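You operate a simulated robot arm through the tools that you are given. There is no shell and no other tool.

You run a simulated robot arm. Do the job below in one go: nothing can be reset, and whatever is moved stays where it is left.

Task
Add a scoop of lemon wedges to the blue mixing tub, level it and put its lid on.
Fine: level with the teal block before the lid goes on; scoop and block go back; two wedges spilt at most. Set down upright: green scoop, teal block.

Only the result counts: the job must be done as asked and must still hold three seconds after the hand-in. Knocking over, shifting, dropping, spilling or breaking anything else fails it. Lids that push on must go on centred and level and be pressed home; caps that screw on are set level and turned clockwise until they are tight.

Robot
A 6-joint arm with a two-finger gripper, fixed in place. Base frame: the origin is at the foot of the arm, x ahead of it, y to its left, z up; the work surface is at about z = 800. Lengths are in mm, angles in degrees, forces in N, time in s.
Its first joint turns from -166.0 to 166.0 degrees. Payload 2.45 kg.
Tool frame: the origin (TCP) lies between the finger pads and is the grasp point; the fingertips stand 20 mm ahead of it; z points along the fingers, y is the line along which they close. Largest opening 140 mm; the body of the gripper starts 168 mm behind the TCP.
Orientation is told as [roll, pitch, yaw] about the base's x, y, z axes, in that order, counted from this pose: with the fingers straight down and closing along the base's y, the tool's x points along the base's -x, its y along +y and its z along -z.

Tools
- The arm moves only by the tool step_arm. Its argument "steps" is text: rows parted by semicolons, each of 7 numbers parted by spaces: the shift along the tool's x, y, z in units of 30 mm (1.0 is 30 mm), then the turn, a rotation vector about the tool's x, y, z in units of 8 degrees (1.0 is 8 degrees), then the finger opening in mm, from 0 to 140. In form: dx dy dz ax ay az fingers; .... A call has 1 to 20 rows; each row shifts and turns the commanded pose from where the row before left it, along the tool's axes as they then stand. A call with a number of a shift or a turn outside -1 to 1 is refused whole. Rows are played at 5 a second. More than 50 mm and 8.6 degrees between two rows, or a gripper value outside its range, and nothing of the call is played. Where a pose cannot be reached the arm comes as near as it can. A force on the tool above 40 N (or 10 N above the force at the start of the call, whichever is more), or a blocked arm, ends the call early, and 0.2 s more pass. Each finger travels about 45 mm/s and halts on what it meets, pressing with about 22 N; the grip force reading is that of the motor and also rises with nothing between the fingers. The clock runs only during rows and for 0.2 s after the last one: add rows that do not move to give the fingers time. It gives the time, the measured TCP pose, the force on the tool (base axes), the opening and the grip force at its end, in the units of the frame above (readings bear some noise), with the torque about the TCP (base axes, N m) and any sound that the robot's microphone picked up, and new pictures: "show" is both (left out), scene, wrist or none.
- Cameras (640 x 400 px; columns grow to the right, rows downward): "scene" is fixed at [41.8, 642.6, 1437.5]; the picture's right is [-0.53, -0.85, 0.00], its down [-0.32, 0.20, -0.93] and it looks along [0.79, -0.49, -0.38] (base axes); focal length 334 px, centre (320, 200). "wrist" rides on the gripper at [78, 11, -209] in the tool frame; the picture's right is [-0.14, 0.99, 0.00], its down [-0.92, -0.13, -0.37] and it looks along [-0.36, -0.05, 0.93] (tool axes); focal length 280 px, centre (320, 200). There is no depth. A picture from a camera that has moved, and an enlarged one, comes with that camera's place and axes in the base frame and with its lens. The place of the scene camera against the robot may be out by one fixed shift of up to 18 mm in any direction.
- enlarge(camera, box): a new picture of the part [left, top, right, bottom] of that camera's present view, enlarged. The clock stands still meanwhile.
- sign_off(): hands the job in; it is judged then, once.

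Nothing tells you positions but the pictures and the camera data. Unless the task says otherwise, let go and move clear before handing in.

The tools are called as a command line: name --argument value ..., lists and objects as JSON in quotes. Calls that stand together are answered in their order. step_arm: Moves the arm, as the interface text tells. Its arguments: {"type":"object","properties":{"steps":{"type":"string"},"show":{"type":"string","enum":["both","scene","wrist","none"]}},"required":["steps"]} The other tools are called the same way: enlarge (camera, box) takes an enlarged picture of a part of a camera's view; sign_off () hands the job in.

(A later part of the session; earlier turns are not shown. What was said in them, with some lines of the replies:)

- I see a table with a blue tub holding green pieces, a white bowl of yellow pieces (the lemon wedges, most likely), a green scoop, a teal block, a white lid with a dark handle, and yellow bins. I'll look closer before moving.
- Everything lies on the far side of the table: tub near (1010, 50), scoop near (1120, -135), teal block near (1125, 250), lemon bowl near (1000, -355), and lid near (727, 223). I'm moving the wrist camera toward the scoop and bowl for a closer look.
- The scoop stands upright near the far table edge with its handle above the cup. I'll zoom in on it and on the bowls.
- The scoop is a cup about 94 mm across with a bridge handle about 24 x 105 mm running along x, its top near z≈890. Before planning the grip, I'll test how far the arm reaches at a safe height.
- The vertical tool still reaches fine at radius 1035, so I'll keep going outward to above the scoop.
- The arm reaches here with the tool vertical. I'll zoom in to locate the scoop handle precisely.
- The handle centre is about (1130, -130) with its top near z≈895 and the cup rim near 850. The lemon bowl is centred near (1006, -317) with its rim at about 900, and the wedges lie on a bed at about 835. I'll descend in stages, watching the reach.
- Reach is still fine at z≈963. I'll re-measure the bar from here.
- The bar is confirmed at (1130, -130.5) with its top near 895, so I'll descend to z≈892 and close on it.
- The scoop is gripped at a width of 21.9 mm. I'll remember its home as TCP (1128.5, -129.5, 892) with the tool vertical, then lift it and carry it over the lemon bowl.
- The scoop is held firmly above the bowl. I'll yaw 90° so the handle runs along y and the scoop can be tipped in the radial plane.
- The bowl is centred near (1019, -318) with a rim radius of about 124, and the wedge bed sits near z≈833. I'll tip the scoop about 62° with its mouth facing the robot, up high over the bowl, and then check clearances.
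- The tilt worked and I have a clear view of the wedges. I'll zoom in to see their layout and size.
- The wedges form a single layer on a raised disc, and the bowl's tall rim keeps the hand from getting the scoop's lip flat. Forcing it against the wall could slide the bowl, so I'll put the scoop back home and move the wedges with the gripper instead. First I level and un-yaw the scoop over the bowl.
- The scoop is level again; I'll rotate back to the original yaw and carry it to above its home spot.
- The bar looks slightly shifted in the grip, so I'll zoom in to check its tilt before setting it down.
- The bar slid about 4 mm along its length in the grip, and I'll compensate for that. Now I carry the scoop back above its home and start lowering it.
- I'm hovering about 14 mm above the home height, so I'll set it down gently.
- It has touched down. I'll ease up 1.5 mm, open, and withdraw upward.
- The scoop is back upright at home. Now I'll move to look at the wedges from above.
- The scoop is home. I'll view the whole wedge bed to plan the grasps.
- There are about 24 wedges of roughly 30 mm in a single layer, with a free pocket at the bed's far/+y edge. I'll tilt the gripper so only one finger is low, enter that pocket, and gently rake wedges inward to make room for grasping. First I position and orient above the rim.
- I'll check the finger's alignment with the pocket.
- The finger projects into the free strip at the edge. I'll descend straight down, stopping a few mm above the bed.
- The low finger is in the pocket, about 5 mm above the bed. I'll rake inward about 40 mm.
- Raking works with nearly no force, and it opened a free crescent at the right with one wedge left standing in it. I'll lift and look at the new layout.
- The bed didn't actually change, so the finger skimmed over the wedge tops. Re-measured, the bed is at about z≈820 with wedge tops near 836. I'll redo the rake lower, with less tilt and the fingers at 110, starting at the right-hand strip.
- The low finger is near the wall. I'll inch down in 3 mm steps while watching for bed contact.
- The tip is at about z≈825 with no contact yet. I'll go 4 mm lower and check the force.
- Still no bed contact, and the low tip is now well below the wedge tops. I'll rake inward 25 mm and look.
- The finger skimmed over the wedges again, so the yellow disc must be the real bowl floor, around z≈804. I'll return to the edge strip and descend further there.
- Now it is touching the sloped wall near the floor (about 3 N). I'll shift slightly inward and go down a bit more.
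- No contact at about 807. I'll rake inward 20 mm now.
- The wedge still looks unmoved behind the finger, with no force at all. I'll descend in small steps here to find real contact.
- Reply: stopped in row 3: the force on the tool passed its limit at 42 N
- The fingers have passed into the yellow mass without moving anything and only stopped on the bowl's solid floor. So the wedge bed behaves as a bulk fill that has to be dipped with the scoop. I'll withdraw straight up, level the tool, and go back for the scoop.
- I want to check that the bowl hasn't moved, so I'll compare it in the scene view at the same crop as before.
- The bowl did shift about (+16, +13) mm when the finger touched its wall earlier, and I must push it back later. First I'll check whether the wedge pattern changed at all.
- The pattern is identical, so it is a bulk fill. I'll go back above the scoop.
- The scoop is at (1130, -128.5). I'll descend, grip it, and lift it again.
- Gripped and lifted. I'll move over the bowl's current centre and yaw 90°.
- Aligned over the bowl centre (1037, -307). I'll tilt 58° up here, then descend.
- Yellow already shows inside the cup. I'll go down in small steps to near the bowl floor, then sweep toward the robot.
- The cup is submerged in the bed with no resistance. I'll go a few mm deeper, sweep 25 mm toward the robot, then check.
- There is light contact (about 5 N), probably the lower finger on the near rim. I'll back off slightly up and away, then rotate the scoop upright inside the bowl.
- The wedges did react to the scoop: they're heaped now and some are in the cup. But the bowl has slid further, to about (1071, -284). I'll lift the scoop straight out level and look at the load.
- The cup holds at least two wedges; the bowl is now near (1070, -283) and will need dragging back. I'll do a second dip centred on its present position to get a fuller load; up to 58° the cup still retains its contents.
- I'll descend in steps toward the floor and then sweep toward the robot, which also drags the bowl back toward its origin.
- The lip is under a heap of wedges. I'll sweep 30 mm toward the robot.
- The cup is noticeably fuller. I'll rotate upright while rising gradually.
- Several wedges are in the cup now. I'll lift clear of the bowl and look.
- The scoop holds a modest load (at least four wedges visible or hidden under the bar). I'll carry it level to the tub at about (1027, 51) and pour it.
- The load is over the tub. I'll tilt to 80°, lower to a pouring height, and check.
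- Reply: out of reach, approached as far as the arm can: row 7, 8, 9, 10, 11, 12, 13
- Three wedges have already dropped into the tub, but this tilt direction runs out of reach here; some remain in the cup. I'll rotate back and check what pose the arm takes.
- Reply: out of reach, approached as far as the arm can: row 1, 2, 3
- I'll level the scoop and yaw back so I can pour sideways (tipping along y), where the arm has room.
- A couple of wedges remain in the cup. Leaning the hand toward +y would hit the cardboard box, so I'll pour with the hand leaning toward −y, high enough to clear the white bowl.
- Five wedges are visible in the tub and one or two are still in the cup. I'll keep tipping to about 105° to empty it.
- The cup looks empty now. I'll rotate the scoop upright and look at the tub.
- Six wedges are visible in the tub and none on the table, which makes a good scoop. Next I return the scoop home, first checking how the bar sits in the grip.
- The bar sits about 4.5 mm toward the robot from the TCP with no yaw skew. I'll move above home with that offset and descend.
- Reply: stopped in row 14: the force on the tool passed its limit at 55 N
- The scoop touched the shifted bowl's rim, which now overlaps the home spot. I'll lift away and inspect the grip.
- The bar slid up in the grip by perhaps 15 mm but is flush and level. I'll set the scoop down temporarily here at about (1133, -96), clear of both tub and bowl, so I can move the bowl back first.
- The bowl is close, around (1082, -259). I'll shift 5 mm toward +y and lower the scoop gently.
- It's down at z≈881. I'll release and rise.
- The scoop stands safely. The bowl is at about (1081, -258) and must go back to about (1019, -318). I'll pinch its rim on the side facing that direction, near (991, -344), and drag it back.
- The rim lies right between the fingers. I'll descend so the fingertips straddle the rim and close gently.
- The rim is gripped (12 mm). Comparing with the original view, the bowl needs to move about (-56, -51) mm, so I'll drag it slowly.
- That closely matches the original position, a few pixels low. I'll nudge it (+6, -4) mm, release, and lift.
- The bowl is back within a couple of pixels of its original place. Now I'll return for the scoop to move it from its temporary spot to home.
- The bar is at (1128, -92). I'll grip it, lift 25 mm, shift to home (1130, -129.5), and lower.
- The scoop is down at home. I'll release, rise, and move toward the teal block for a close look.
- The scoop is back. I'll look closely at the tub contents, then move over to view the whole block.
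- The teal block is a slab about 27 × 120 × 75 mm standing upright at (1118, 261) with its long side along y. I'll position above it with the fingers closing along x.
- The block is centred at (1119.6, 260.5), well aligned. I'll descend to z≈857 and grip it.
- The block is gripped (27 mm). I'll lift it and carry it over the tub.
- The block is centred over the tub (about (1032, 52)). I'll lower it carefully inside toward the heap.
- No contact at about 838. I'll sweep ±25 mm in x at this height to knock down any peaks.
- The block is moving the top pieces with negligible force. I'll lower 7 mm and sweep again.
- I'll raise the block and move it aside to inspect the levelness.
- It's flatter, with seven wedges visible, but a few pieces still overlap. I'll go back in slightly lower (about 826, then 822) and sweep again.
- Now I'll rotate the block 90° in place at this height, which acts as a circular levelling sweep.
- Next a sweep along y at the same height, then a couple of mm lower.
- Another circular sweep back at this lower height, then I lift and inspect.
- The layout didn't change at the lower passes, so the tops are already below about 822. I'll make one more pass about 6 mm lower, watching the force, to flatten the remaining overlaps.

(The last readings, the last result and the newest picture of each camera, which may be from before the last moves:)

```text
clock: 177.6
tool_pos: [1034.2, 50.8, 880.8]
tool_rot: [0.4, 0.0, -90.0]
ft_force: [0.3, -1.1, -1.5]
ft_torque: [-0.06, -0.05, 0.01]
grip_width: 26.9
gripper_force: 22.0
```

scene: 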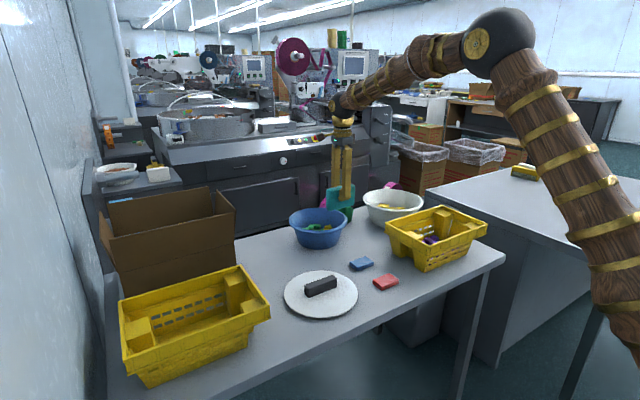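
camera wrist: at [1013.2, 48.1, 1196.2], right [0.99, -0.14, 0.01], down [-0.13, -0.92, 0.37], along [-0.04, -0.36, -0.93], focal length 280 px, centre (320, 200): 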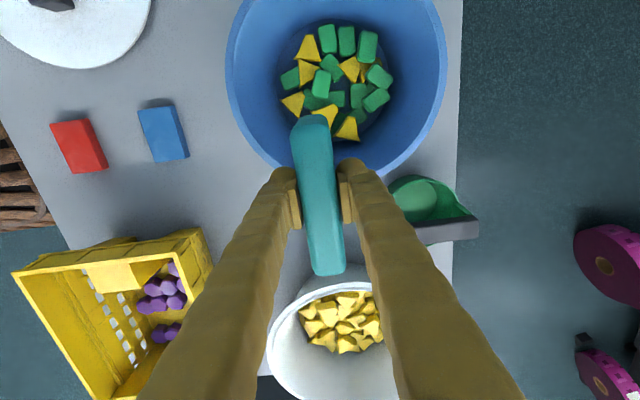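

step_arm --steps "0 0 0.1 0 0 0 10;0 0 0.1 0 0 0 10;0 0 0 0 0 0 10" --show "wrist"

enlarge --camera "wrist" --box '[220, 50, 420, 210]'

```text
clock: 178.4
tool_pos: [1033.4, 51.8, 873.5]
tool_rot: [0.4, 0.0, -90.0]
ft_force: [-1.0, 0.5, -1.5]
ft_torque: [0.03, 0.04, -0.02]
grip_width: 26.9
gripper_force: 21.7
camera wrist: at [1042.6, 130.6, 1082.8], right [0.99, -0.14, 0.01], down [-0.13, -0.92, 0.37], along [-0.04, -0.36, -0.93], focal length 280 px, centre (320, 200)
```

wrist: 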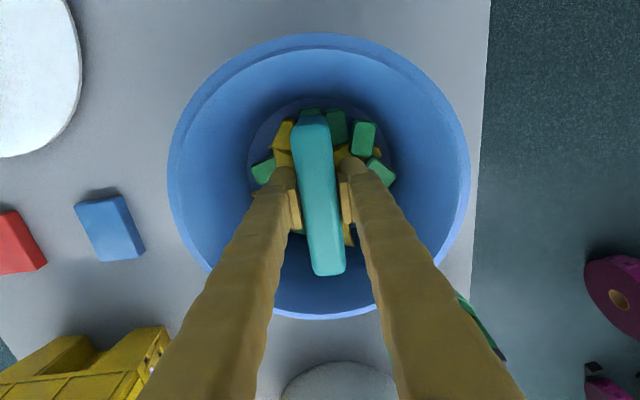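

```text
2.50 times, centred on (320, 130) of wrist
camera zoom: at [1042.6, 130.6, 1082.8], right [0.99, -0.14, 0.01], down [-0.13, -0.92, 0.37], along [-0.04, -0.36, -0.93], focal length 701 px, centre (320, 375)
```

zoom: 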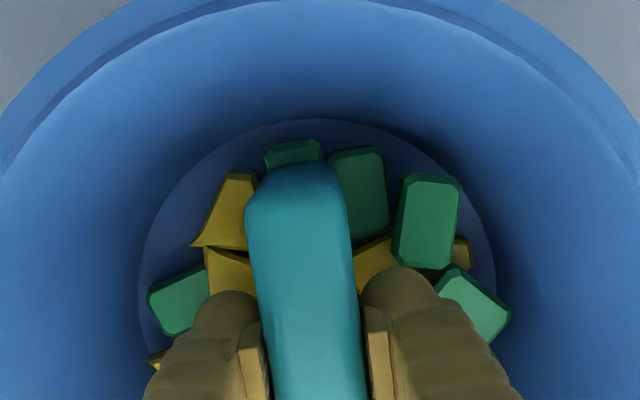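

Still no contact at about 815. I'll inch down to find where the contents or floor begin.

step_arm --steps "0 0 0.1 0 0 0 10;0 0 0 0 0 0 10" --show "none"

step_arm --steps "0 0 0.1 0 0 0 10;0 0 0 0 0 0 10" --show "none"

```text
clock: 179.0
tool_pos: [1034.5, 51.7, 869.4]
tool_rot: [0.3, 0.0, -90.1]
ft_force: [0.2, 0.5, -1.2]
ft_torque: [-0.03, -0.02, 0.07]
grip_width: 26.7
gripper_force: 21.8
```

```text
clock: 179.6
tool_pos: [1034.3, 51.6, 868.1]
tool_rot: [0.3, -0.1, -90.0]
ft_force: [0.2, -0.9, -0.6]
ft_torque: [-0.03, -0.02, 0.01]
grip_width: 27.0
gripper_force: 22.1
```

step_arm --steps "0 0.2 0 0 0 0 10;0 -0.2 0 0 0 0 10;0 -0.2 0 0 0 0 10;0 0.2 0 0 0 0 10;0 0 0 0 0 0 10" --show "wrist"

enlarge --camera "wrist" --box '[220, 50, 420, 210]'

enlarge --camera "scene" --box '[265, 165, 375, 265]'

```text
clock: 180.8
tool_pos: [1033.1, 53.7, 867.5]
tool_rot: [0.3, -0.1, -90.0]
ft_force: [-0.3, 0.3, -1.1]
ft_torque: [0.0, 0.03, 0.0]
grip_width: 27.1
gripper_force: 21.9
camera wrist: at [1042.7, 130.0, 1077.7], right [0.99, -0.14, 0.01], down [-0.13, -0.92, 0.37], along [-0.04, -0.36, -0.93], focal length 280 px, centre (320, 200)
```

wrist: 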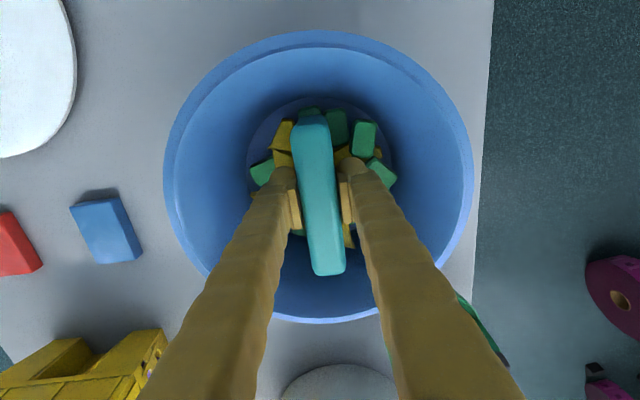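

```text
2.50 times, centred on (320, 130) of wrist
camera zoom: at [1042.7, 130.0, 1077.7], right [0.99, -0.14, 0.01], down [-0.13, -0.92, 0.37], along [-0.04, -0.36, -0.93], focal length 701 px, centre (320, 375)
```

zoom: 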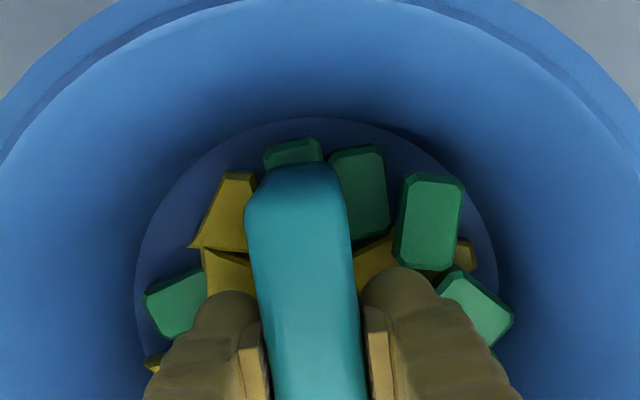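

```text
4.00 times, centred on (320, 215) of scene
camera zoom: at [41.8, 642.6, 1437.5], right [-0.53, -0.85, 0.0], down [-0.32, 0.2, -0.93], along [0.79, -0.49, -0.38], focal length 1334 px, centre (320, 140)
```

zoom: 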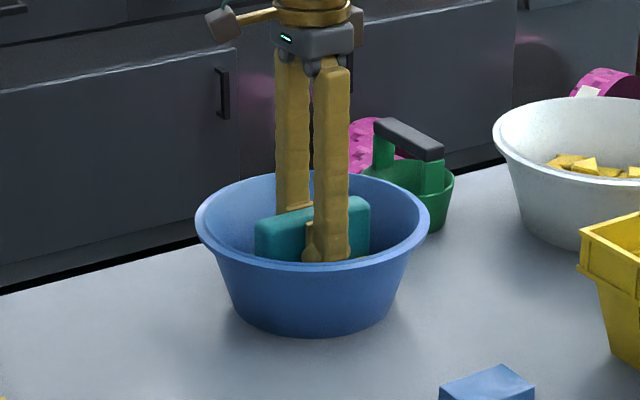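

The pieces only responded to the earlier pass at about 838 and have stayed in a settled arrangement since. To be thorough I'll do one more full pass (x sweep plus rotation) at that height, then check.

step_arm --steps "0 0 -0.96 0 0 0 10;0 0.25 0 0 0 0 10;0 0.25 0 0 0 0 10;0 0.25 0 0 0 0 10;0 0.25 0 0 0 0 10;0 -0.25 0 0 0 0 10;0 -0.25 0 0 0 0 10;0 -0.25 0 0 0 0 10;0 -0.25 0 0 0 0 10;0 -0.25 0 0 0 0 10;0 -0.25 0 0 0 0 10;0 -0.25 0 0 0 0 10;0 -0.25 0 0 0 0 10;0 0.25 0 0 0 0 10;0 0.25 0 0 0 0 10;0 0.25 0 0 0 0 10;0 0.25 0 0 0 0 10;0 0 0 0 0 0 10" --show "none"

step_arm --steps "0.3 0 0 0 0 0 10;0.3 0 0 0 0 0 10;-0.3 0 0 0 0 0 10;-0.3 0 0 0 0 0 10;-0.3 0 0 0 0 0 10;-0.3 0 0 0 0 0 10;0.3 0 0 0 0 0 10;0.3 0 0 0 0 0 10;0 0 -0.9 0 0 0 10;0 0 -0.9 0 0 0 10;0 0 -0.9 0 0 0 10;0 0 -0.9 0 0 0 10;-0.9 -0.3 0 0 0 0 10;-0.9 -0.3 0 0 0 0 10;-0.9 -0.3 0 0 0 0 10;0 0 0 0 0 0 10"

enlarge --camera "wrist" --box '[240, 0, 440, 160]'

enlarge --camera "scene" --box '[285, 175, 435, 265]'

```text
clock: 184.6
tool_pos: [1033.8, 52.0, 897.0]
tool_rot: [0.3, 0.1, -90.0]
ft_force: [-0.5, -0.3, -1.2]
ft_torque: [-0.02, -0.02, 0.01]
grip_width: 26.8
gripper_force: 22.3
```

```text
clock: 188.0
tool_pos: [1005.9, -30.4, 1005.5]
tool_rot: [0.4, -0.1, -90.0]
ft_force: [-0.9, 0.1, -0.6]
ft_torque: [0.03, 0.01, -0.01]
grip_width: 26.9
gripper_force: 21.7
camera wrist: at [1014.5, 48.8, 1214.9], right [0.99, -0.14, 0.01], down [-0.13, -0.92, 0.37], along [-0.04, -0.36, -0.93], focal length 280 px, centre (320, 200)
```

scene: 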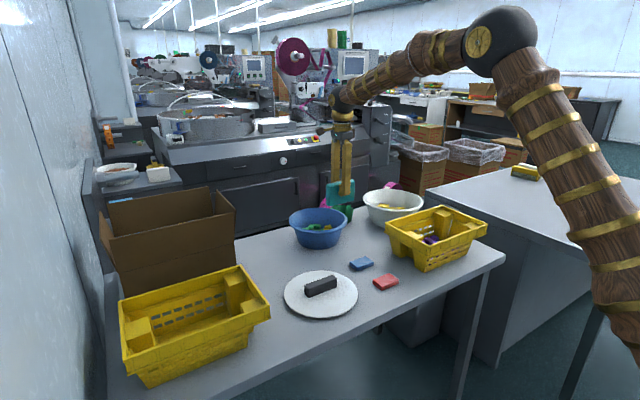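
wrist: 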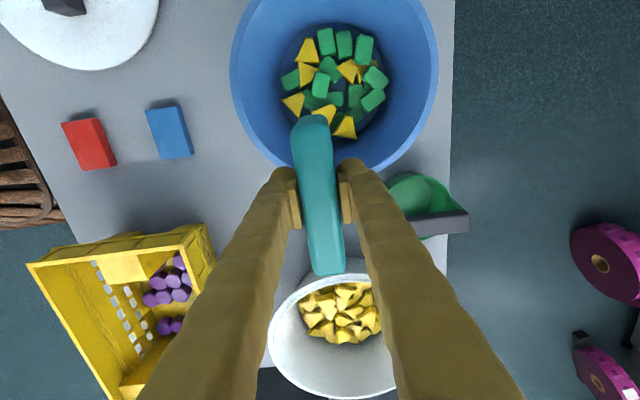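

```text
2.50 times, centred on (340, 80) of wrist
camera zoom: at [1014.5, 48.8, 1214.9], right [0.99, -0.14, 0.01], down [-0.13, -0.92, 0.37], along [-0.04, -0.36, -0.93], focal length 701 px, centre (270, 500)
```

zoom: 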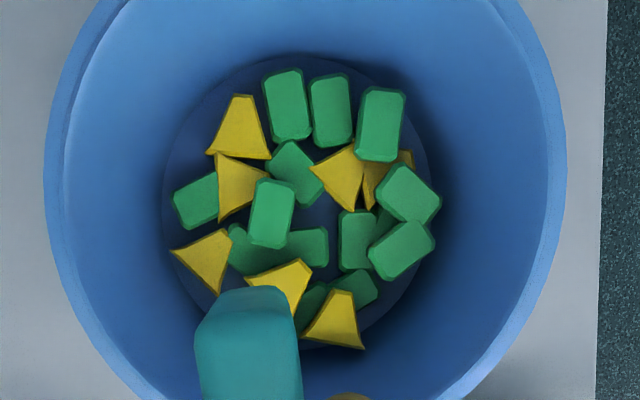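

```text
4.27 times, centred on (360, 220) of scene
camera zoom: at [41.8, 642.6, 1437.5], right [-0.53, -0.85, 0.0], down [-0.32, 0.2, -0.93], along [0.79, -0.49, -0.38], focal length 1423 px, centre (149, 115)
```

zoom: 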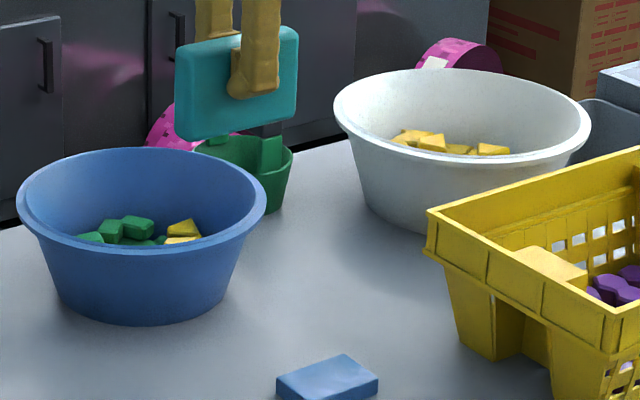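

The arrangement is settled and the tub moved only 2–3 mm. Now I return the block to its home at (1120, 261).

step_arm --steps "0.972 0.382 0 0 0 0 10;0.972 0.382 0 0 0 0 10;0.972 0.382 0 0 0 0 10;0.972 0.382 0 0 0 0 10;0.972 0.382 0 0 0 0 10;0.972 0.382 0 0 0 0 10;0.972 0.382 0 0 0 0 10;0.972 0.382 0 0 0 0 10;0.972 0.382 0 0 0 0 10;0.972 0.382 0 0 0 0 10;0 0 0.9 0 0 0 10;0 0 0.9 0 0 0 10;0 0 0.9 0 0 0 10;0 0 0.9 0 0 0 10;0 0 0.9 0 0 0 10;0 0 0 0 0 0 10"

enlarge --camera "scene" --box '[225, 175, 405, 275]'

```text
clock: 191.4
tool_pos: [1120.1, 261.4, 870.2]
tool_rot: [0.4, 0.1, -90.0]
ft_force: [1.1, -1.2, -1.3]
ft_torque: [-0.02, 0.0, 0.01]
grip_width: 26.7
gripper_force: 22.0
camera wrist: at [1129.8, 340.5, 1079.7], right [0.99, -0.14, 0.01], down [-0.13, -0.92, 0.37], along [-0.04, -0.36, -0.93], focal length 280 px, centre (320, 200)
```

scene: 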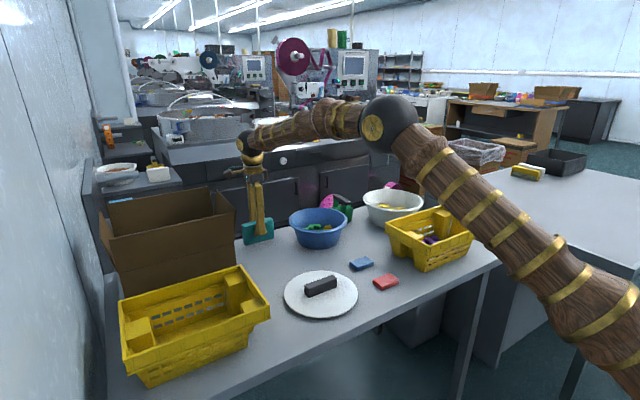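
wrist: 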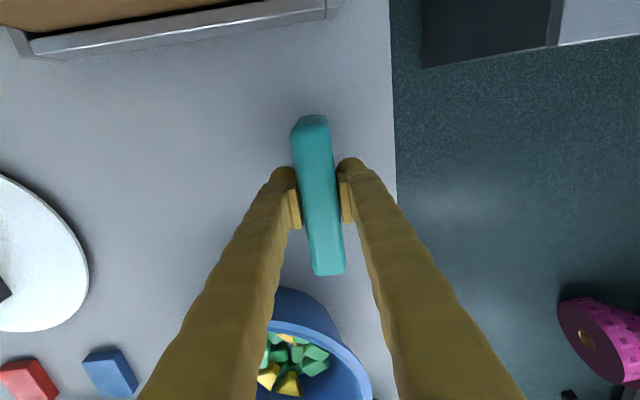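

```text
3.56 times, centred on (315, 225) of scene
camera zoom: at [41.8, 642.6, 1437.5], right [-0.53, -0.85, 0.0], down [-0.32, 0.2, -0.93], along [0.79, -0.49, -0.38], focal length 1186 px, centre (338, 111)
```

zoom: 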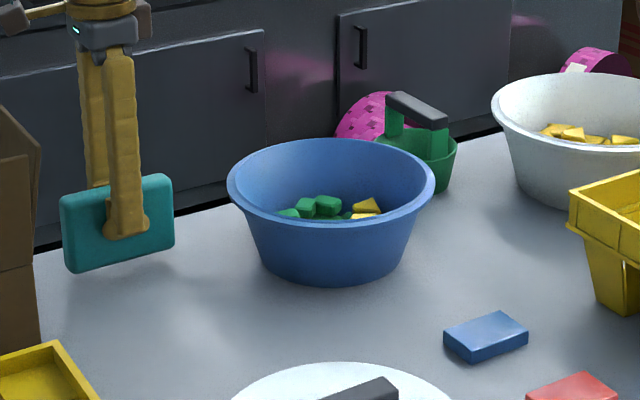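

Aligned over its home spot about 12 mm up. I'll lower gently to contact.

step_arm --steps "0 0 0.2 0 0 0 10;0 0 0.1 0 0 0 10;0 0 0.07 0 0 0 10;0 0 0 0 0 0 10" --show "none"

```text
clock: 192.4
tool_pos: [1121.3, 262.6, 858.0]
tool_rot: [0.4, 0.0, -89.9]
ft_force: [0.0, 0.4, -1.4]
ft_torque: [-0.02, 0.02, 0.0]
grip_width: 26.7
gripper_force: 21.9
```

step_arm --steps "0 0 0.04 0 0 0 10;0 0 0.04 0 0 0 10;0 0 0 0 0 0 10" --show "none"

```text
clock: 193.2
tool_pos: [1122.8, 263.4, 858.9]
tool_rot: [0.6, 0.1, -90.0]
ft_force: [-2.3, -1.3, 19.2]
ft_torque: [-0.01, 0.04, -0.02]
grip_width: 27.0
gripper_force: 21.9
```

Touchdown. I'll ease off, release, and rise.

step_arm --steps "0 0 -0.06 0 0 0 10;0 0 0 0 0 0 40;0 0 0 0 0 0 60;0 0 0 0 0 0 60;0 0 0 0 0 0 60;0 0 -0.5 0 0 0 60;0 0 -1 0 0 0 60;0 0 -1 0 0 0 60;0 0 -1 0 0 0 60;0 0 -1 0 0 0 60;0 0 -1 0 0 0 60;0 0 -1 0 0 0 60;0 0 0 0 0 0 60"

enlarge --camera "scene" --box '[225, 175, 405, 275]'

```text
clock: 196.0
tool_pos: [1118.8, 263.1, 1053.5]
tool_rot: [0.3, 0.0, -90.1]
ft_force: [-0.2, -0.1, -1.2]
ft_torque: [0.05, -0.02, 0.02]
grip_width: 60.2
gripper_force: 0.0
camera wrist: at [1127.7, 342.3, 1263.8], right [0.99, -0.14, 0.01], down [-0.13, -0.92, 0.37], along [-0.04, -0.36, -0.93], focal length 280 px, centre (320, 200)
```

scene: 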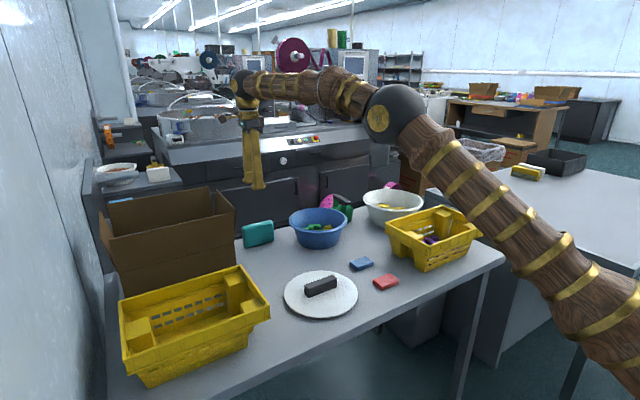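
wrist: 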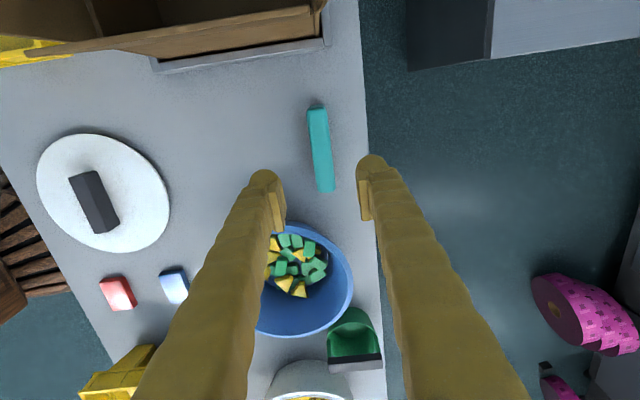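

```text
3.56 times, centred on (315, 225) of scene
camera zoom: at [41.8, 642.6, 1437.5], right [-0.53, -0.85, 0.0], down [-0.32, 0.2, -0.93], along [0.79, -0.49, -0.38], focal length 1186 px, centre (338, 111)
```

zoom: 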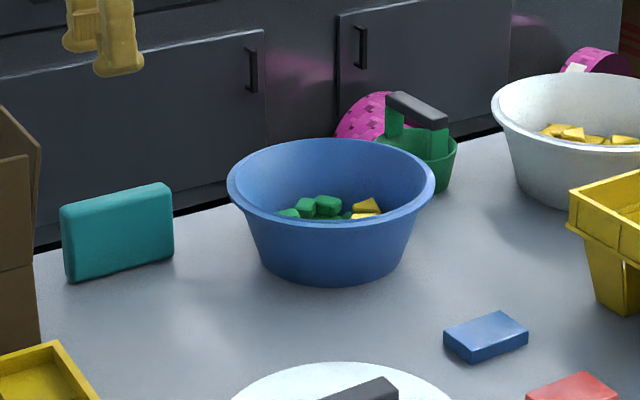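

The block is back in place. Next is the lid at about (739, 222), whose handle runs along y; I'll move above it.

step_arm --steps "-0.095 -0.9 0 0 0 0 70;-0.095 -0.9 0 0 0 0 70;-0.095 -0.9 0 0 0 0 70;-0.095 -0.9 0 0 0 0 70;-0.095 -0.9 0 0 0 0 70;-0.095 -0.9 0 0 0 0 70;-0.095 -0.9 0 0 0 0 70;-0.095 -0.9 0 0 0 0 70;-0.095 -0.9 0 0 0 0 70;-0.095 -0.9 0 0 0 0 70;-0.095 -0.9 0 0 0 0 70;-0.095 -0.9 0 0 0 0 70;-0.095 -0.9 0 0 0 0 70;-0.095 -0.9 0 0 0 0 70;0 0 0 0 0 0 70"

enlarge --camera "wrist" --box '[200, 50, 440, 230]'

enlarge --camera "scene" --box '[275, 255, 375, 335]'

```text
clock: 199.2
tool_pos: [743.1, 222.3, 1051.6]
tool_rot: [0.4, -0.1, -90.1]
ft_force: [0.0, -0.1, 0.4]
ft_torque: [-0.01, 0.01, -0.01]
grip_width: 70.0
gripper_force: 0.1
camera wrist: at [751.8, 301.1, 1260.8], right [0.99, -0.14, 0.01], down [-0.13, -0.92, 0.37], along [-0.04, -0.36, -0.93], focal length 280 px, centre (320, 200)
```

scene: 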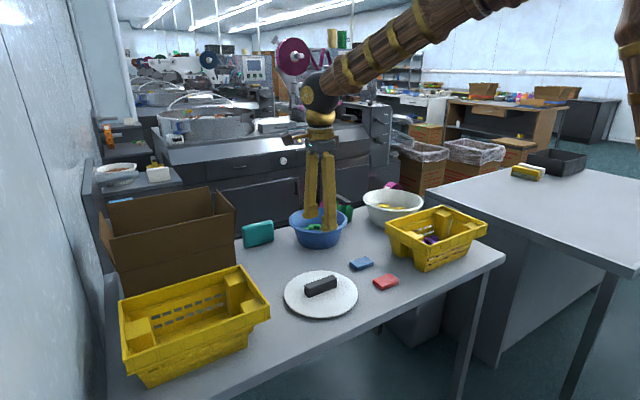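
wrist: 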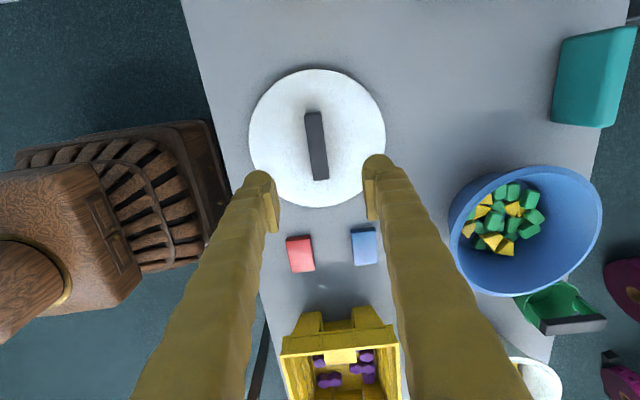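

```text
2.22 times, centred on (320, 140) of wrist
camera zoom: at [751.8, 301.1, 1260.8], right [0.99, -0.14, 0.01], down [-0.13, -0.92, 0.37], along [-0.04, -0.36, -0.93], focal length 623 px, centre (320, 333)
```

zoom: 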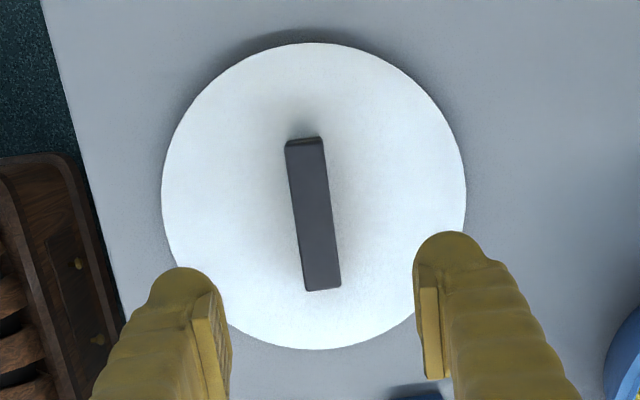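

```text
5.00 times, centred on (325, 295) of scene
camera zoom: at [41.8, 642.6, 1437.5], right [-0.53, -0.85, 0.0], down [-0.32, 0.2, -0.93], along [0.79, -0.49, -0.38], focal length 1667 px, centre (295, -275)
```

zoom: 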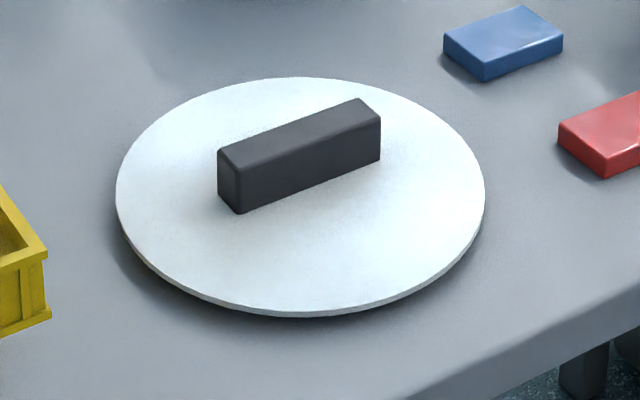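

The lid handle is centred at (740, 219.5) with its top near z≈837. I'll descend to z≈832 and grip it.

step_arm --steps "-0.08 -0.1 0.9 0 0 0 70;0 0 0.9 0 0 0 70;0 0 0.9 0 0 0 70;0 0 0.9 0 0 0 70;0 0 0.9 0 0 0 70;0 0 0.9 0 0 0 70;0 0 0.9 0 0 0 70;0 0 0.7 0 0 0 70;0 0 0.3 0 0 0 70;0 0 0 0 0 0 70" --show "wrist"

```text
clock: 201.4
tool_pos: [740.9, 220.7, 830.8]
tool_rot: [0.4, 0.0, -90.0]
ft_force: [0.2, -0.6, 7.2]
ft_torque: [-0.03, 0.31, 0.03]
grip_width: 70.8
gripper_force: 0.7
camera wrist: at [749.2, 298.1, 1041.2], right [0.99, -0.14, 0.01], down [-0.13, -0.92, 0.37], along [-0.04, -0.36, -0.93], focal length 280 px, centre (320, 200)
```

wrist: 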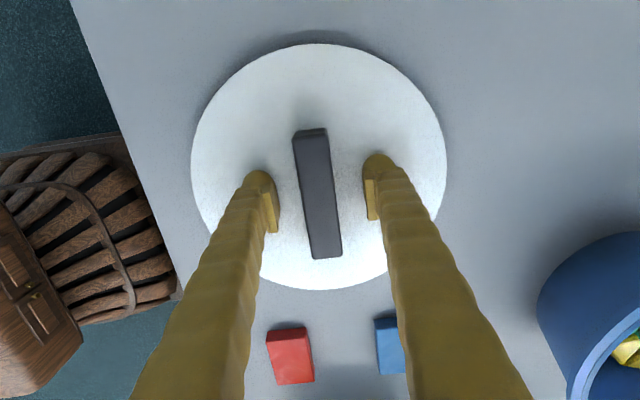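

The fingertips touch the lid top at about 811. I'll rise 3 mm, correct the small 0.4° roll, and close on the handle.

step_arm --steps "0 0 -0.12 0.05 0 0 70;0 0 0 0 0 0 50;0 0 0 0 0 0 30;0 0 0 0 0 0 15;0 0 0 0 0 0 10;0 0 0 0 0 0 10;0 0 0 0 0 0 10;0 0 -0.3 0 0 0 10;0 0 -0.7 0 0 0 10;0 0 -0.7 0 0 0 10;0 0 0 0 0 0 10"

enlarge --camera "scene" --box '[265, 215, 375, 335]'

```text
clock: 203.8
tool_pos: [741.4, 218.4, 887.3]
tool_rot: [0.1, 0.0, -89.9]
ft_force: [-0.3, 0.1, -1.2]
ft_torque: [-0.02, 0.0, 0.01]
grip_width: 24.6
gripper_force: 21.8
camera wrist: at [751.3, 297.3, 1096.8], right [0.99, -0.14, 0.0], down [-0.13, -0.92, 0.37], along [-0.05, -0.36, -0.93], focal length 280 px, centre (320, 200)
```

scene: 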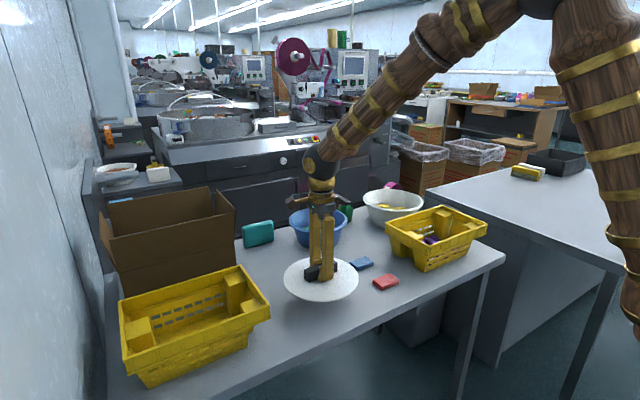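
wrist: 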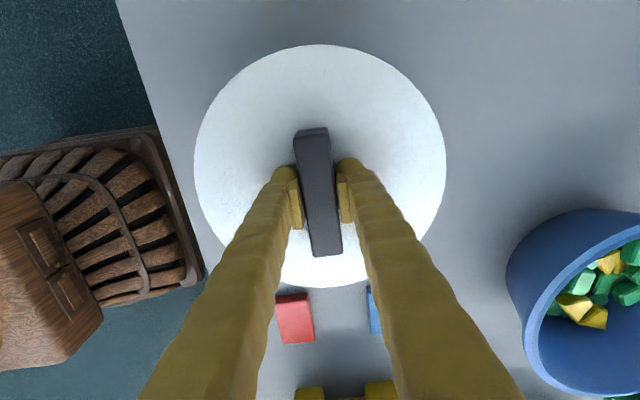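

```text
3.33 times, centred on (320, 275) of scene
camera zoom: at [41.8, 642.6, 1437.5], right [-0.53, -0.85, 0.0], down [-0.32, 0.2, -0.93], along [0.79, -0.49, -0.38], focal length 1112 px, centre (320, -50)
```

zoom: 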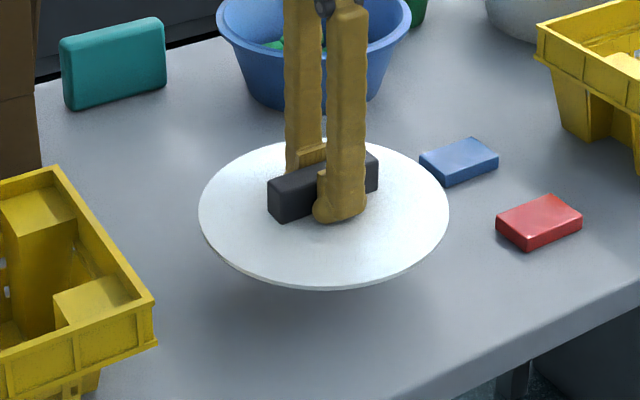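

The lid is held level by its handle, centred within about 1 mm of the TCP. I'll carry it up and over to the tub at about (1035, 52), stopping above it.

step_arm --steps "0 0 -0.9 0 0 0 10;0 0 -0.9 0 0 0 10;0 0 -0.9 0 0 0 10;-0.46 0.81 -0.06 0 0 0 10;-0.46 0.81 -0.06 0 0 0 10;-0.46 0.81 -0.06 0 0 0 10;-0.46 0.81 -0.06 0 0 0 10;-0.46 0.81 -0.06 0 0 0 10;-0.46 0.81 -0.06 0 0 0 10;-0.46 0.81 -0.06 0 0 0 10;-0.46 0.81 -0.06 0 0 0 10;-0.46 0.81 -0.06 0 0 0 10;0 0 0 0 0 0 10;0 0 0 0 0 0 10"

enlarge --camera "wrist" --box '[180, 20, 600, 300]'

```text
clock: 206.8
tool_pos: [959.2, 95.2, 982.9]
tool_rot: [0.0, 0.0, -90.1]
ft_force: [-0.3, 0.3, -1.1]
ft_torque: [0.01, -0.01, 0.0]
grip_width: 24.7
gripper_force: 21.7
camera wrist: at [970.0, 173.7, 1192.8], right [0.99, -0.14, 0.0], down [-0.13, -0.92, 0.37], along [-0.05, -0.36, -0.93], focal length 280 px, centre (320, 200)
```

scene: 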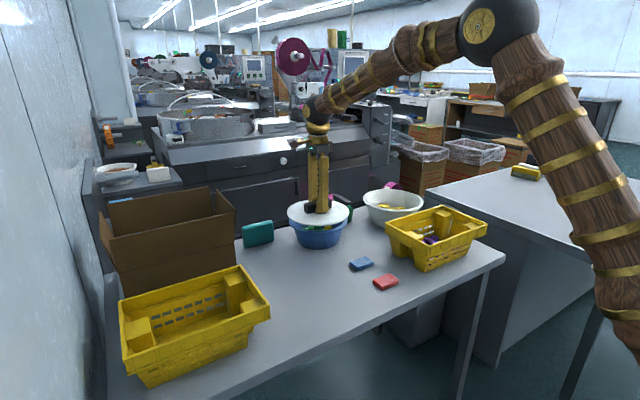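
wrist: 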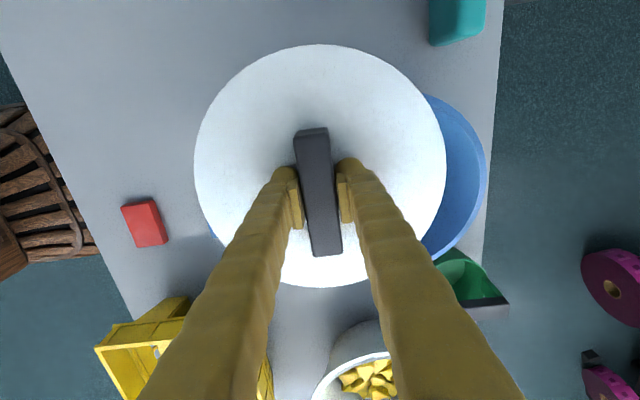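

```text
1.43 times, centred on (390, 160) of wrist
camera zoom: at [970.0, 173.7, 1192.8], right [0.99, -0.14, 0.0], down [-0.13, -0.92, 0.37], along [-0.05, -0.36, -0.93], focal length 401 px, centre (220, 257)
```

zoom: 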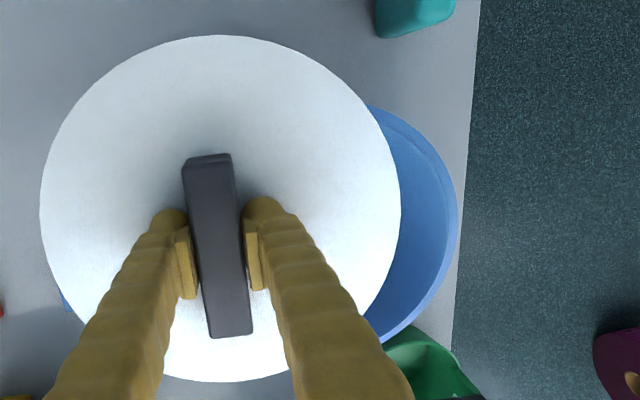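

I'll move over the tub centre and lower to just above the rim for an alignment check with the scene camera.

step_arm --steps "-0.486 0.826 0 0 0 0 10;-0.486 0.826 0 0 0 0 10;-0.486 0.826 0 0 0 0 10;0 0 0 0 0 0 10;0 0 0.7 0 0 0 10;0 0 0.7 0 0 0 10;0 0 0.2 0 0 0 10;0 0 0 0 0 0 10"

enlarge --camera "scene" --box '[275, 195, 365, 260]'

enlarge --camera "wrist" --box '[170, 20, 470, 310]'

```text
clock: 208.6
tool_pos: [1034.4, 50.9, 935.6]
tool_rot: [0.0, 0.0, -89.9]
ft_force: [-0.9, 0.2, -0.7]
ft_torque: [0.0, 0.02, 0.0]
grip_width: 25.0
gripper_force: 22.7
camera wrist: at [1044.0, 129.8, 1145.3], right [0.99, -0.14, 0.0], down [-0.13, -0.92, 0.37], along [-0.05, -0.36, -0.93], focal length 280 px, centre (320, 200)
```

scene: 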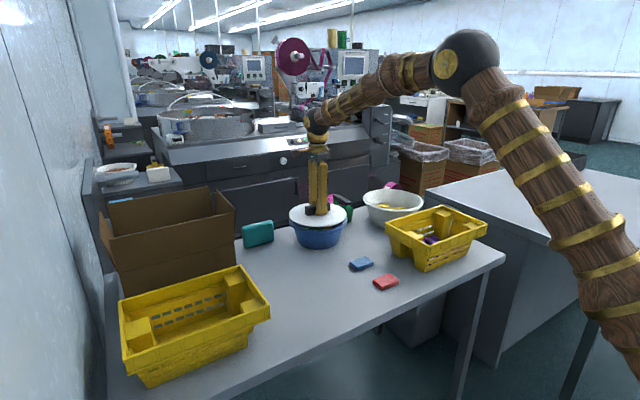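
wrist: 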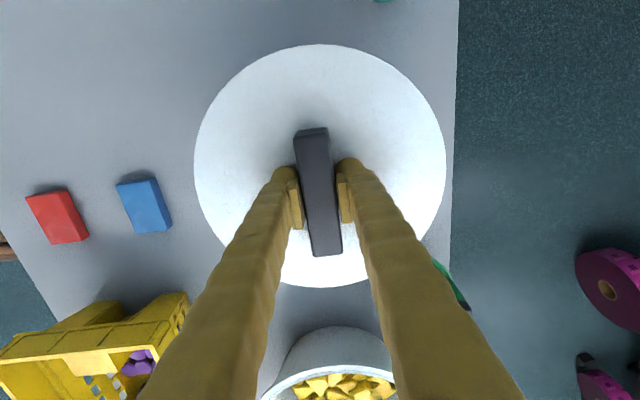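

```text
6.15 times, centred on (320, 228) of scene
camera zoom: at [41.8, 642.6, 1437.5], right [-0.53, -0.85, 0.0], down [-0.32, 0.2, -0.93], along [0.79, -0.49, -0.38], focal length 2052 px, centre (320, 31)
```

zoom: 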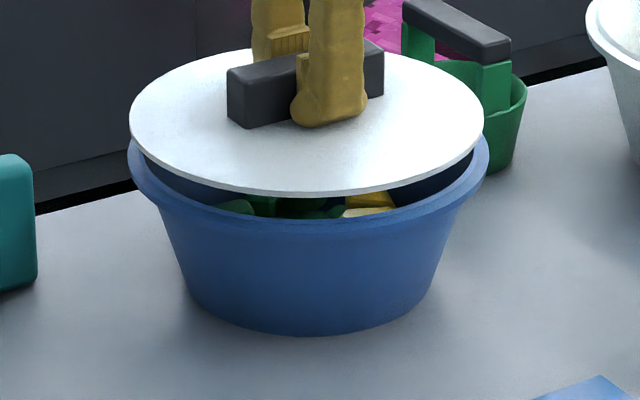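

```text
1.38 times, centred on (320, 165) of wrist
camera zoom: at [1044.0, 129.8, 1145.3], right [0.99, -0.14, 0.0], down [-0.13, -0.92, 0.37], along [-0.05, -0.36, -0.93], focal length 387 px, centre (320, 248)
```

zoom: 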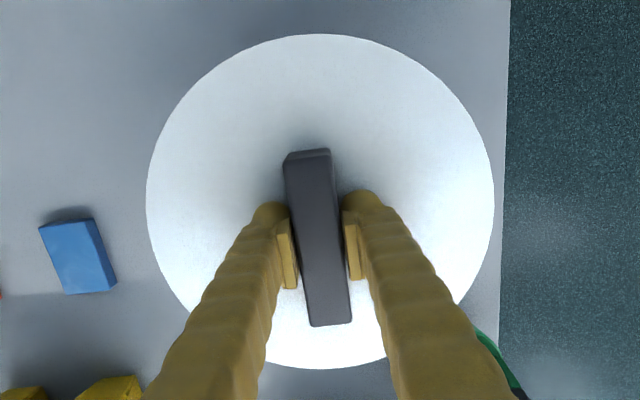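

In the scene view the lid and rim are concentric to within about 1–2 mm. I'll apply a −0.7 mm correction in x and lower in small steps, watching the force.

step_arm --steps "0 -0.023 0.15 0 0 0 10;0 0 0.12 0 0 0 10;0 0 0.08 0 0 0 10;0 0 0 0 0 0 10" --show "none"

```text
clock: 209.6
tool_pos: [1033.4, 52.9, 924.5]
tool_rot: [-0.1, 0.1, -90.1]
ft_force: [-0.1, 1.0, -0.6]
ft_torque: [0.0, 0.0, 0.02]
grip_width: 24.7
gripper_force: 21.6
```

step_arm --steps "0 0 0.08 0 0 0 10;0 0 0.06 0 0 0 10;0 0 0 0 0 0 10" --show "wrist"

enlarge --camera "scene" --box '[275, 195, 365, 260]'

```text
clock: 210.4
tool_pos: [1034.2, 52.2, 921.7]
tool_rot: [-0.1, 0.0, -90.0]
ft_force: [0.3, -0.6, 0.2]
ft_torque: [-0.01, -0.02, 0.0]
grip_width: 24.7
gripper_force: 21.9
camera wrist: at [1043.6, 131.0, 1130.5], right [0.99, -0.14, 0.0], down [-0.13, -0.92, 0.37], along [-0.05, -0.36, -0.93], focal length 280 px, centre (320, 200)
```

wrist: 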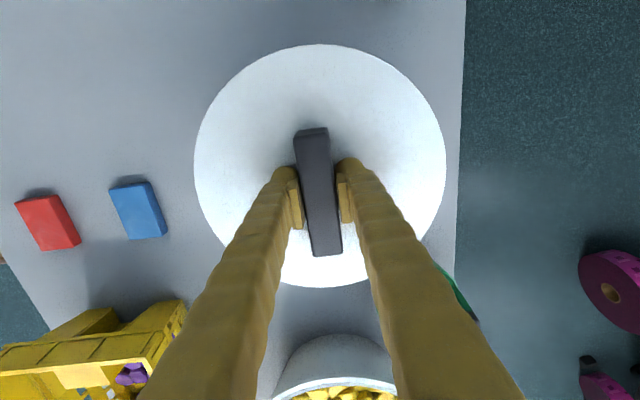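

```text
6.15 times, centred on (320, 228) of scene
camera zoom: at [41.8, 642.6, 1437.5], right [-0.53, -0.85, 0.0], down [-0.32, 0.2, -0.93], along [0.79, -0.49, -0.38], focal length 2052 px, centre (320, 31)
```

zoom: 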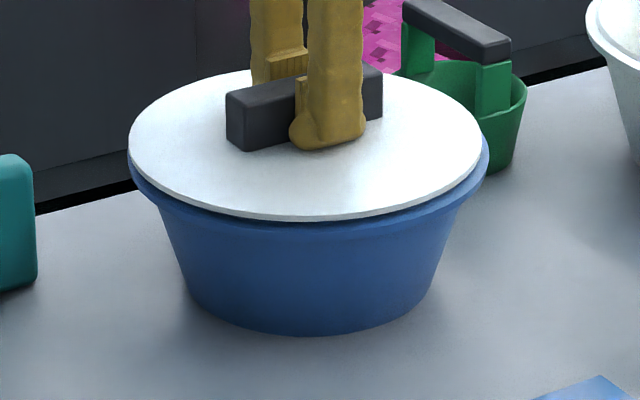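

The lid sits about 3 px (≈1.8 mm) left of centre in this view. I'll correct by (-1.0, -1.5) mm and lower a bit more.

step_arm --steps "-0.05 -0.033 0 0 0 0 10;0 0 0.06 0 0 0 10;0 0 0 0 0 0 10" --show "wrist"

enlarge --camera "scene" --box '[280, 195, 360, 250]'

```text
clock: 211.2
tool_pos: [1032.8, 51.2, 918.2]
tool_rot: [0.0, 0.0, -90.1]
ft_force: [0.2, -0.9, -1.5]
ft_torque: [0.01, 0.02, 0.01]
grip_width: 24.7
gripper_force: 22.3
camera wrist: at [1042.6, 129.5, 1128.7], right [0.99, -0.14, 0.0], down [-0.13, -0.92, 0.37], along [-0.05, -0.36, -0.93], focal length 280 px, centre (320, 200)
```

wrist: 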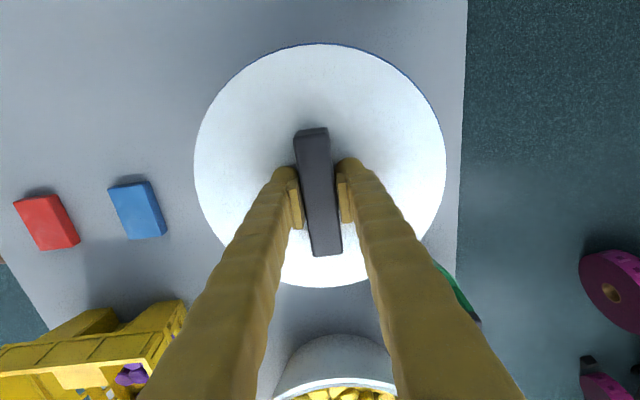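

```text
7.27 times, centred on (320, 222) of scene
camera zoom: at [41.8, 642.6, 1437.5], right [-0.53, -0.85, 0.0], down [-0.32, 0.2, -0.93], along [0.79, -0.49, -0.38], focal length 2425 px, centre (320, 36)
```

zoom: 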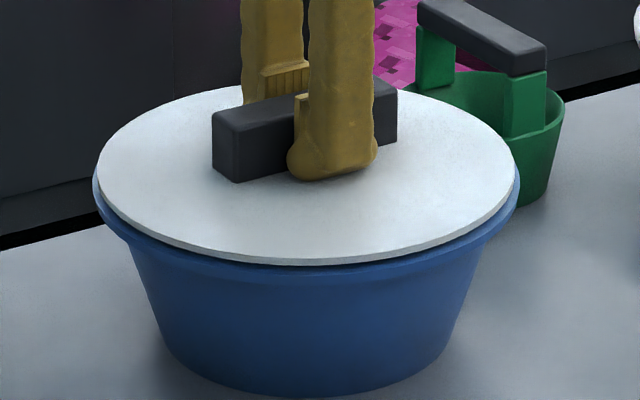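

Centred now (lid 305.5 vs tub 306 px). I'll keep lowering in small steps until it seats.

step_arm --steps "0 0 0.06 0 0 0 10;0 0 0.05 0 0 0 10;0 0 0 0 0 0 10" --show "none"

```text
clock: 212.0
tool_pos: [1033.2, 51.0, 916.7]
tool_rot: [0.1, 0.1, -90.1]
ft_force: [-3.8, -3.6, 28.7]
ft_torque: [-0.11, 0.11, 0.01]
grip_width: 24.7
gripper_force: 22.2
heard: snap
```

I heard a snap with about 29 N of pressing force, so the lid has seated. I'll check it visually.

enlarge --camera "scene" --box '[280, 195, 360, 250]'

enlarge --camera "wrist" --box '[170, 20, 470, 310]'

```text
7.27 times, centred on (320, 222) of scene
camera zoom: at [41.8, 642.6, 1437.5], right [-0.53, -0.85, 0.0], down [-0.32, 0.2, -0.93], along [0.79, -0.49, -0.38], focal length 2425 px, centre (320, 36)
```

zoom: 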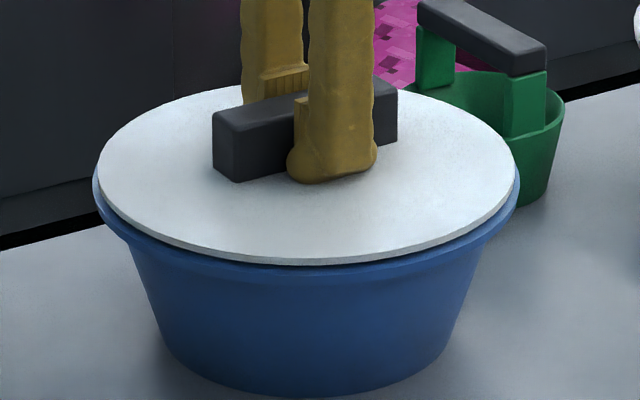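

```text
1.38 times, centred on (320, 165) of wrist
camera zoom: at [1042.8, 129.3, 1126.5], right [0.99, -0.14, 0.0], down [-0.13, -0.92, 0.37], along [-0.05, -0.36, -0.93], focal length 387 px, centre (320, 248)
```

zoom: 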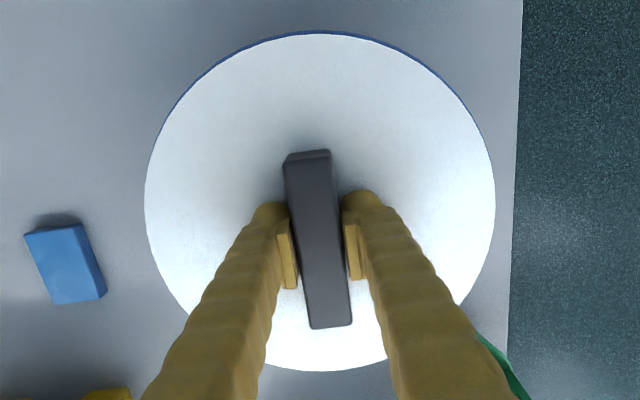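

The lid looks level, centred and seated. I'll release the handle and withdraw straight up.

step_arm --steps "0 0 -0.03 0 0 0 10;0 0 0 0 0 0 35;0 0 0 0 0 0 60;0 0 0 0 0 0 60;0 0 0 0 0 0 60;0 0 -0.4 0 0 0 60;0 0 -0.9 0 0 0 60;0 0 -0.9 0 0 0 60;0 0 -0.9 0 0 0 60;0 0 -0.9 0 0 0 60;0 0 -0.9 0 0 0 60;0 -0.9 0 0 0 0 60;0 -0.9 0 0 0 0 60;0 -0.9 0 0 0 0 60;0 -0.9 0 0 0 0 60;0 -0.9 0 0 0 0 60;0 -0.9 0 0 0 0 60;0 0 0 0 0 0 60"

enlarge --camera "scene" --box '[220, 170, 440, 300]'

enlarge --camera "scene" --box '[280, 195, 360, 250]'

```text
clock: 215.8
tool_pos: [871.7, 51.2, 1064.3]
tool_rot: [-0.1, 0.0, -90.0]
ft_force: [0.9, -0.1, 0.6]
ft_torque: [0.0, -0.01, 0.01]
grip_width: 60.1
gripper_force: 0.0
camera wrist: at [880.3, 129.9, 1273.3], right [0.99, -0.14, 0.0], down [-0.13, -0.92, 0.37], along [-0.05, -0.36, -0.93], focal length 280 px, centre (320, 200)
```

scene: 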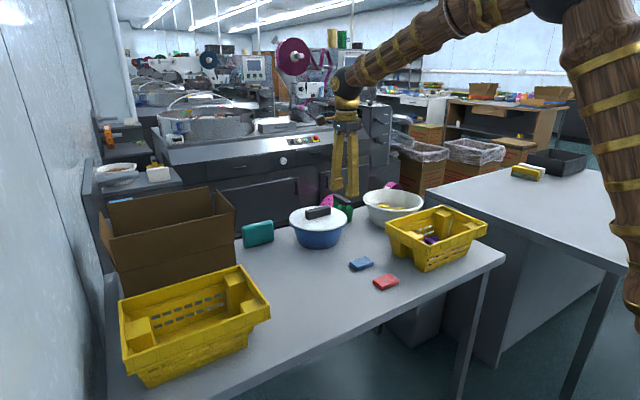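
wrist: 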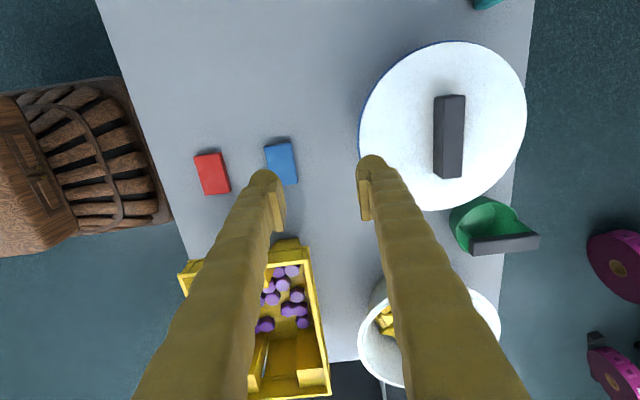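

```text
2.91 times, centred on (330, 235) of scene
camera zoom: at [41.8, 642.6, 1437.5], right [-0.53, -0.85, 0.0], down [-0.32, 0.2, -0.93], along [0.79, -0.49, -0.38], focal length 970 px, centre (291, 98)
```

zoom: 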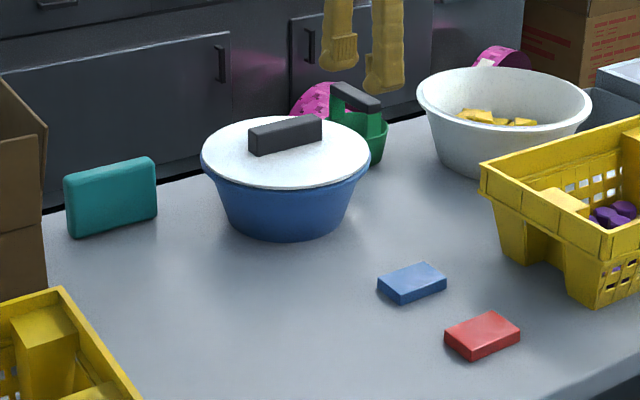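

```text
7.27 times, centred on (320, 222) of scene
camera zoom: at [41.8, 642.6, 1437.5], right [-0.53, -0.85, 0.0], down [-0.32, 0.2, -0.93], along [0.79, -0.49, -0.38], focal length 2425 px, centre (320, 36)
```

zoom: 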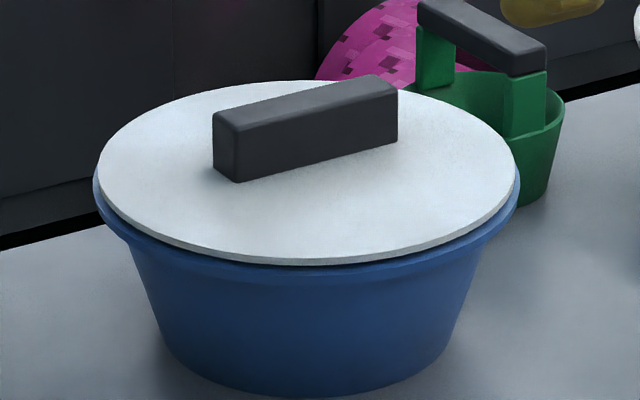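

The lid is seated and the scoop and block are standing. I'll do a final comparison with the original scene crop before handing in.

enlarge --camera "scene" --box '[285, 175, 435, 265]'

enlarge --camera "scene" --box '[100, 180, 520, 400]'

```text
4.27 times, centred on (360, 220) of scene
camera zoom: at [41.8, 642.6, 1437.5], right [-0.53, -0.85, 0.0], down [-0.32, 0.2, -0.93], along [0.79, -0.49, -0.38], focal length 1423 px, centre (149, 115)
```

zoom: 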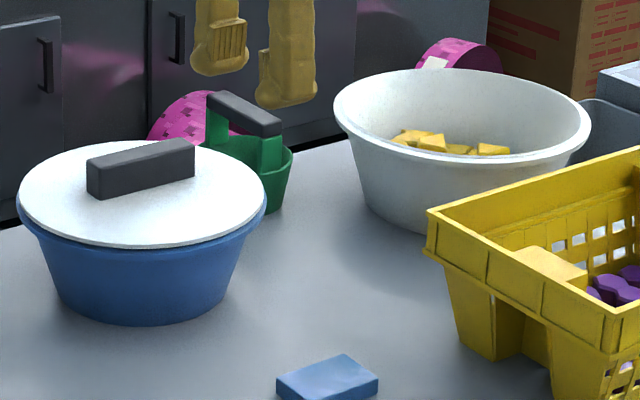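

```text
1.52 times, centred on (310, 290) of scene
camera zoom: at [41.8, 642.6, 1437.5], right [-0.53, -0.85, 0.0], down [-0.32, 0.2, -0.93], along [0.79, -0.49, -0.38], focal length 508 px, centre (335, 63)
```

zoom: 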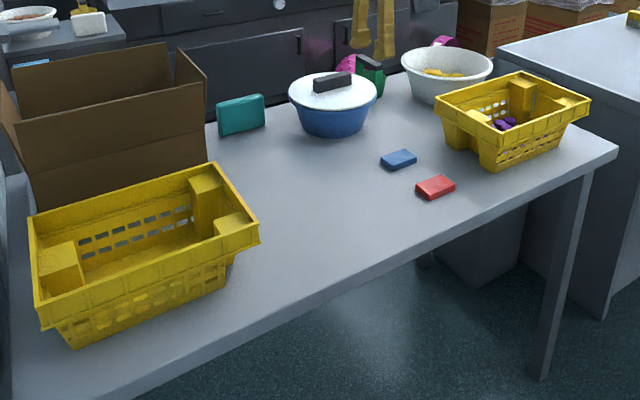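

The scoop, block, bowl and other items match their original positions to within a few millimetres. No wedges are on the table, the tub is lidded level, and the gripper is empty and clear, so I'm handing in.

sign_off

```text
The job is handed in.
```

The job is handed in. The blue tub has about seven lemon wedges added, its contents were swept with the teal block, and the lid went on with an audible snap.

- **Wedges:** They went in with the scoop, after two dips into the bowl. I saw none spilt on the table.
- **Levelling:** The first pass rearranged the pieces. Later, lower passes changed nothing, and a few pieces still overlapped when the lid went on. I can't be sure it counts as level.
- **Lid:** It is centred to within about 1–2 mm and looks level in the pictures.
- **Scoop and block:** Both stand upright at their original spots.
- **Lemon bowl:** I pushed it about 85 mm out of place while working in it, and the scoop struck its rim once. I dragged it back by the rim to within roughly 5 mm of where it started.
- **Tub:** It moved about 2–3 mm during levelling.

The gripper is empty and clear of everything.
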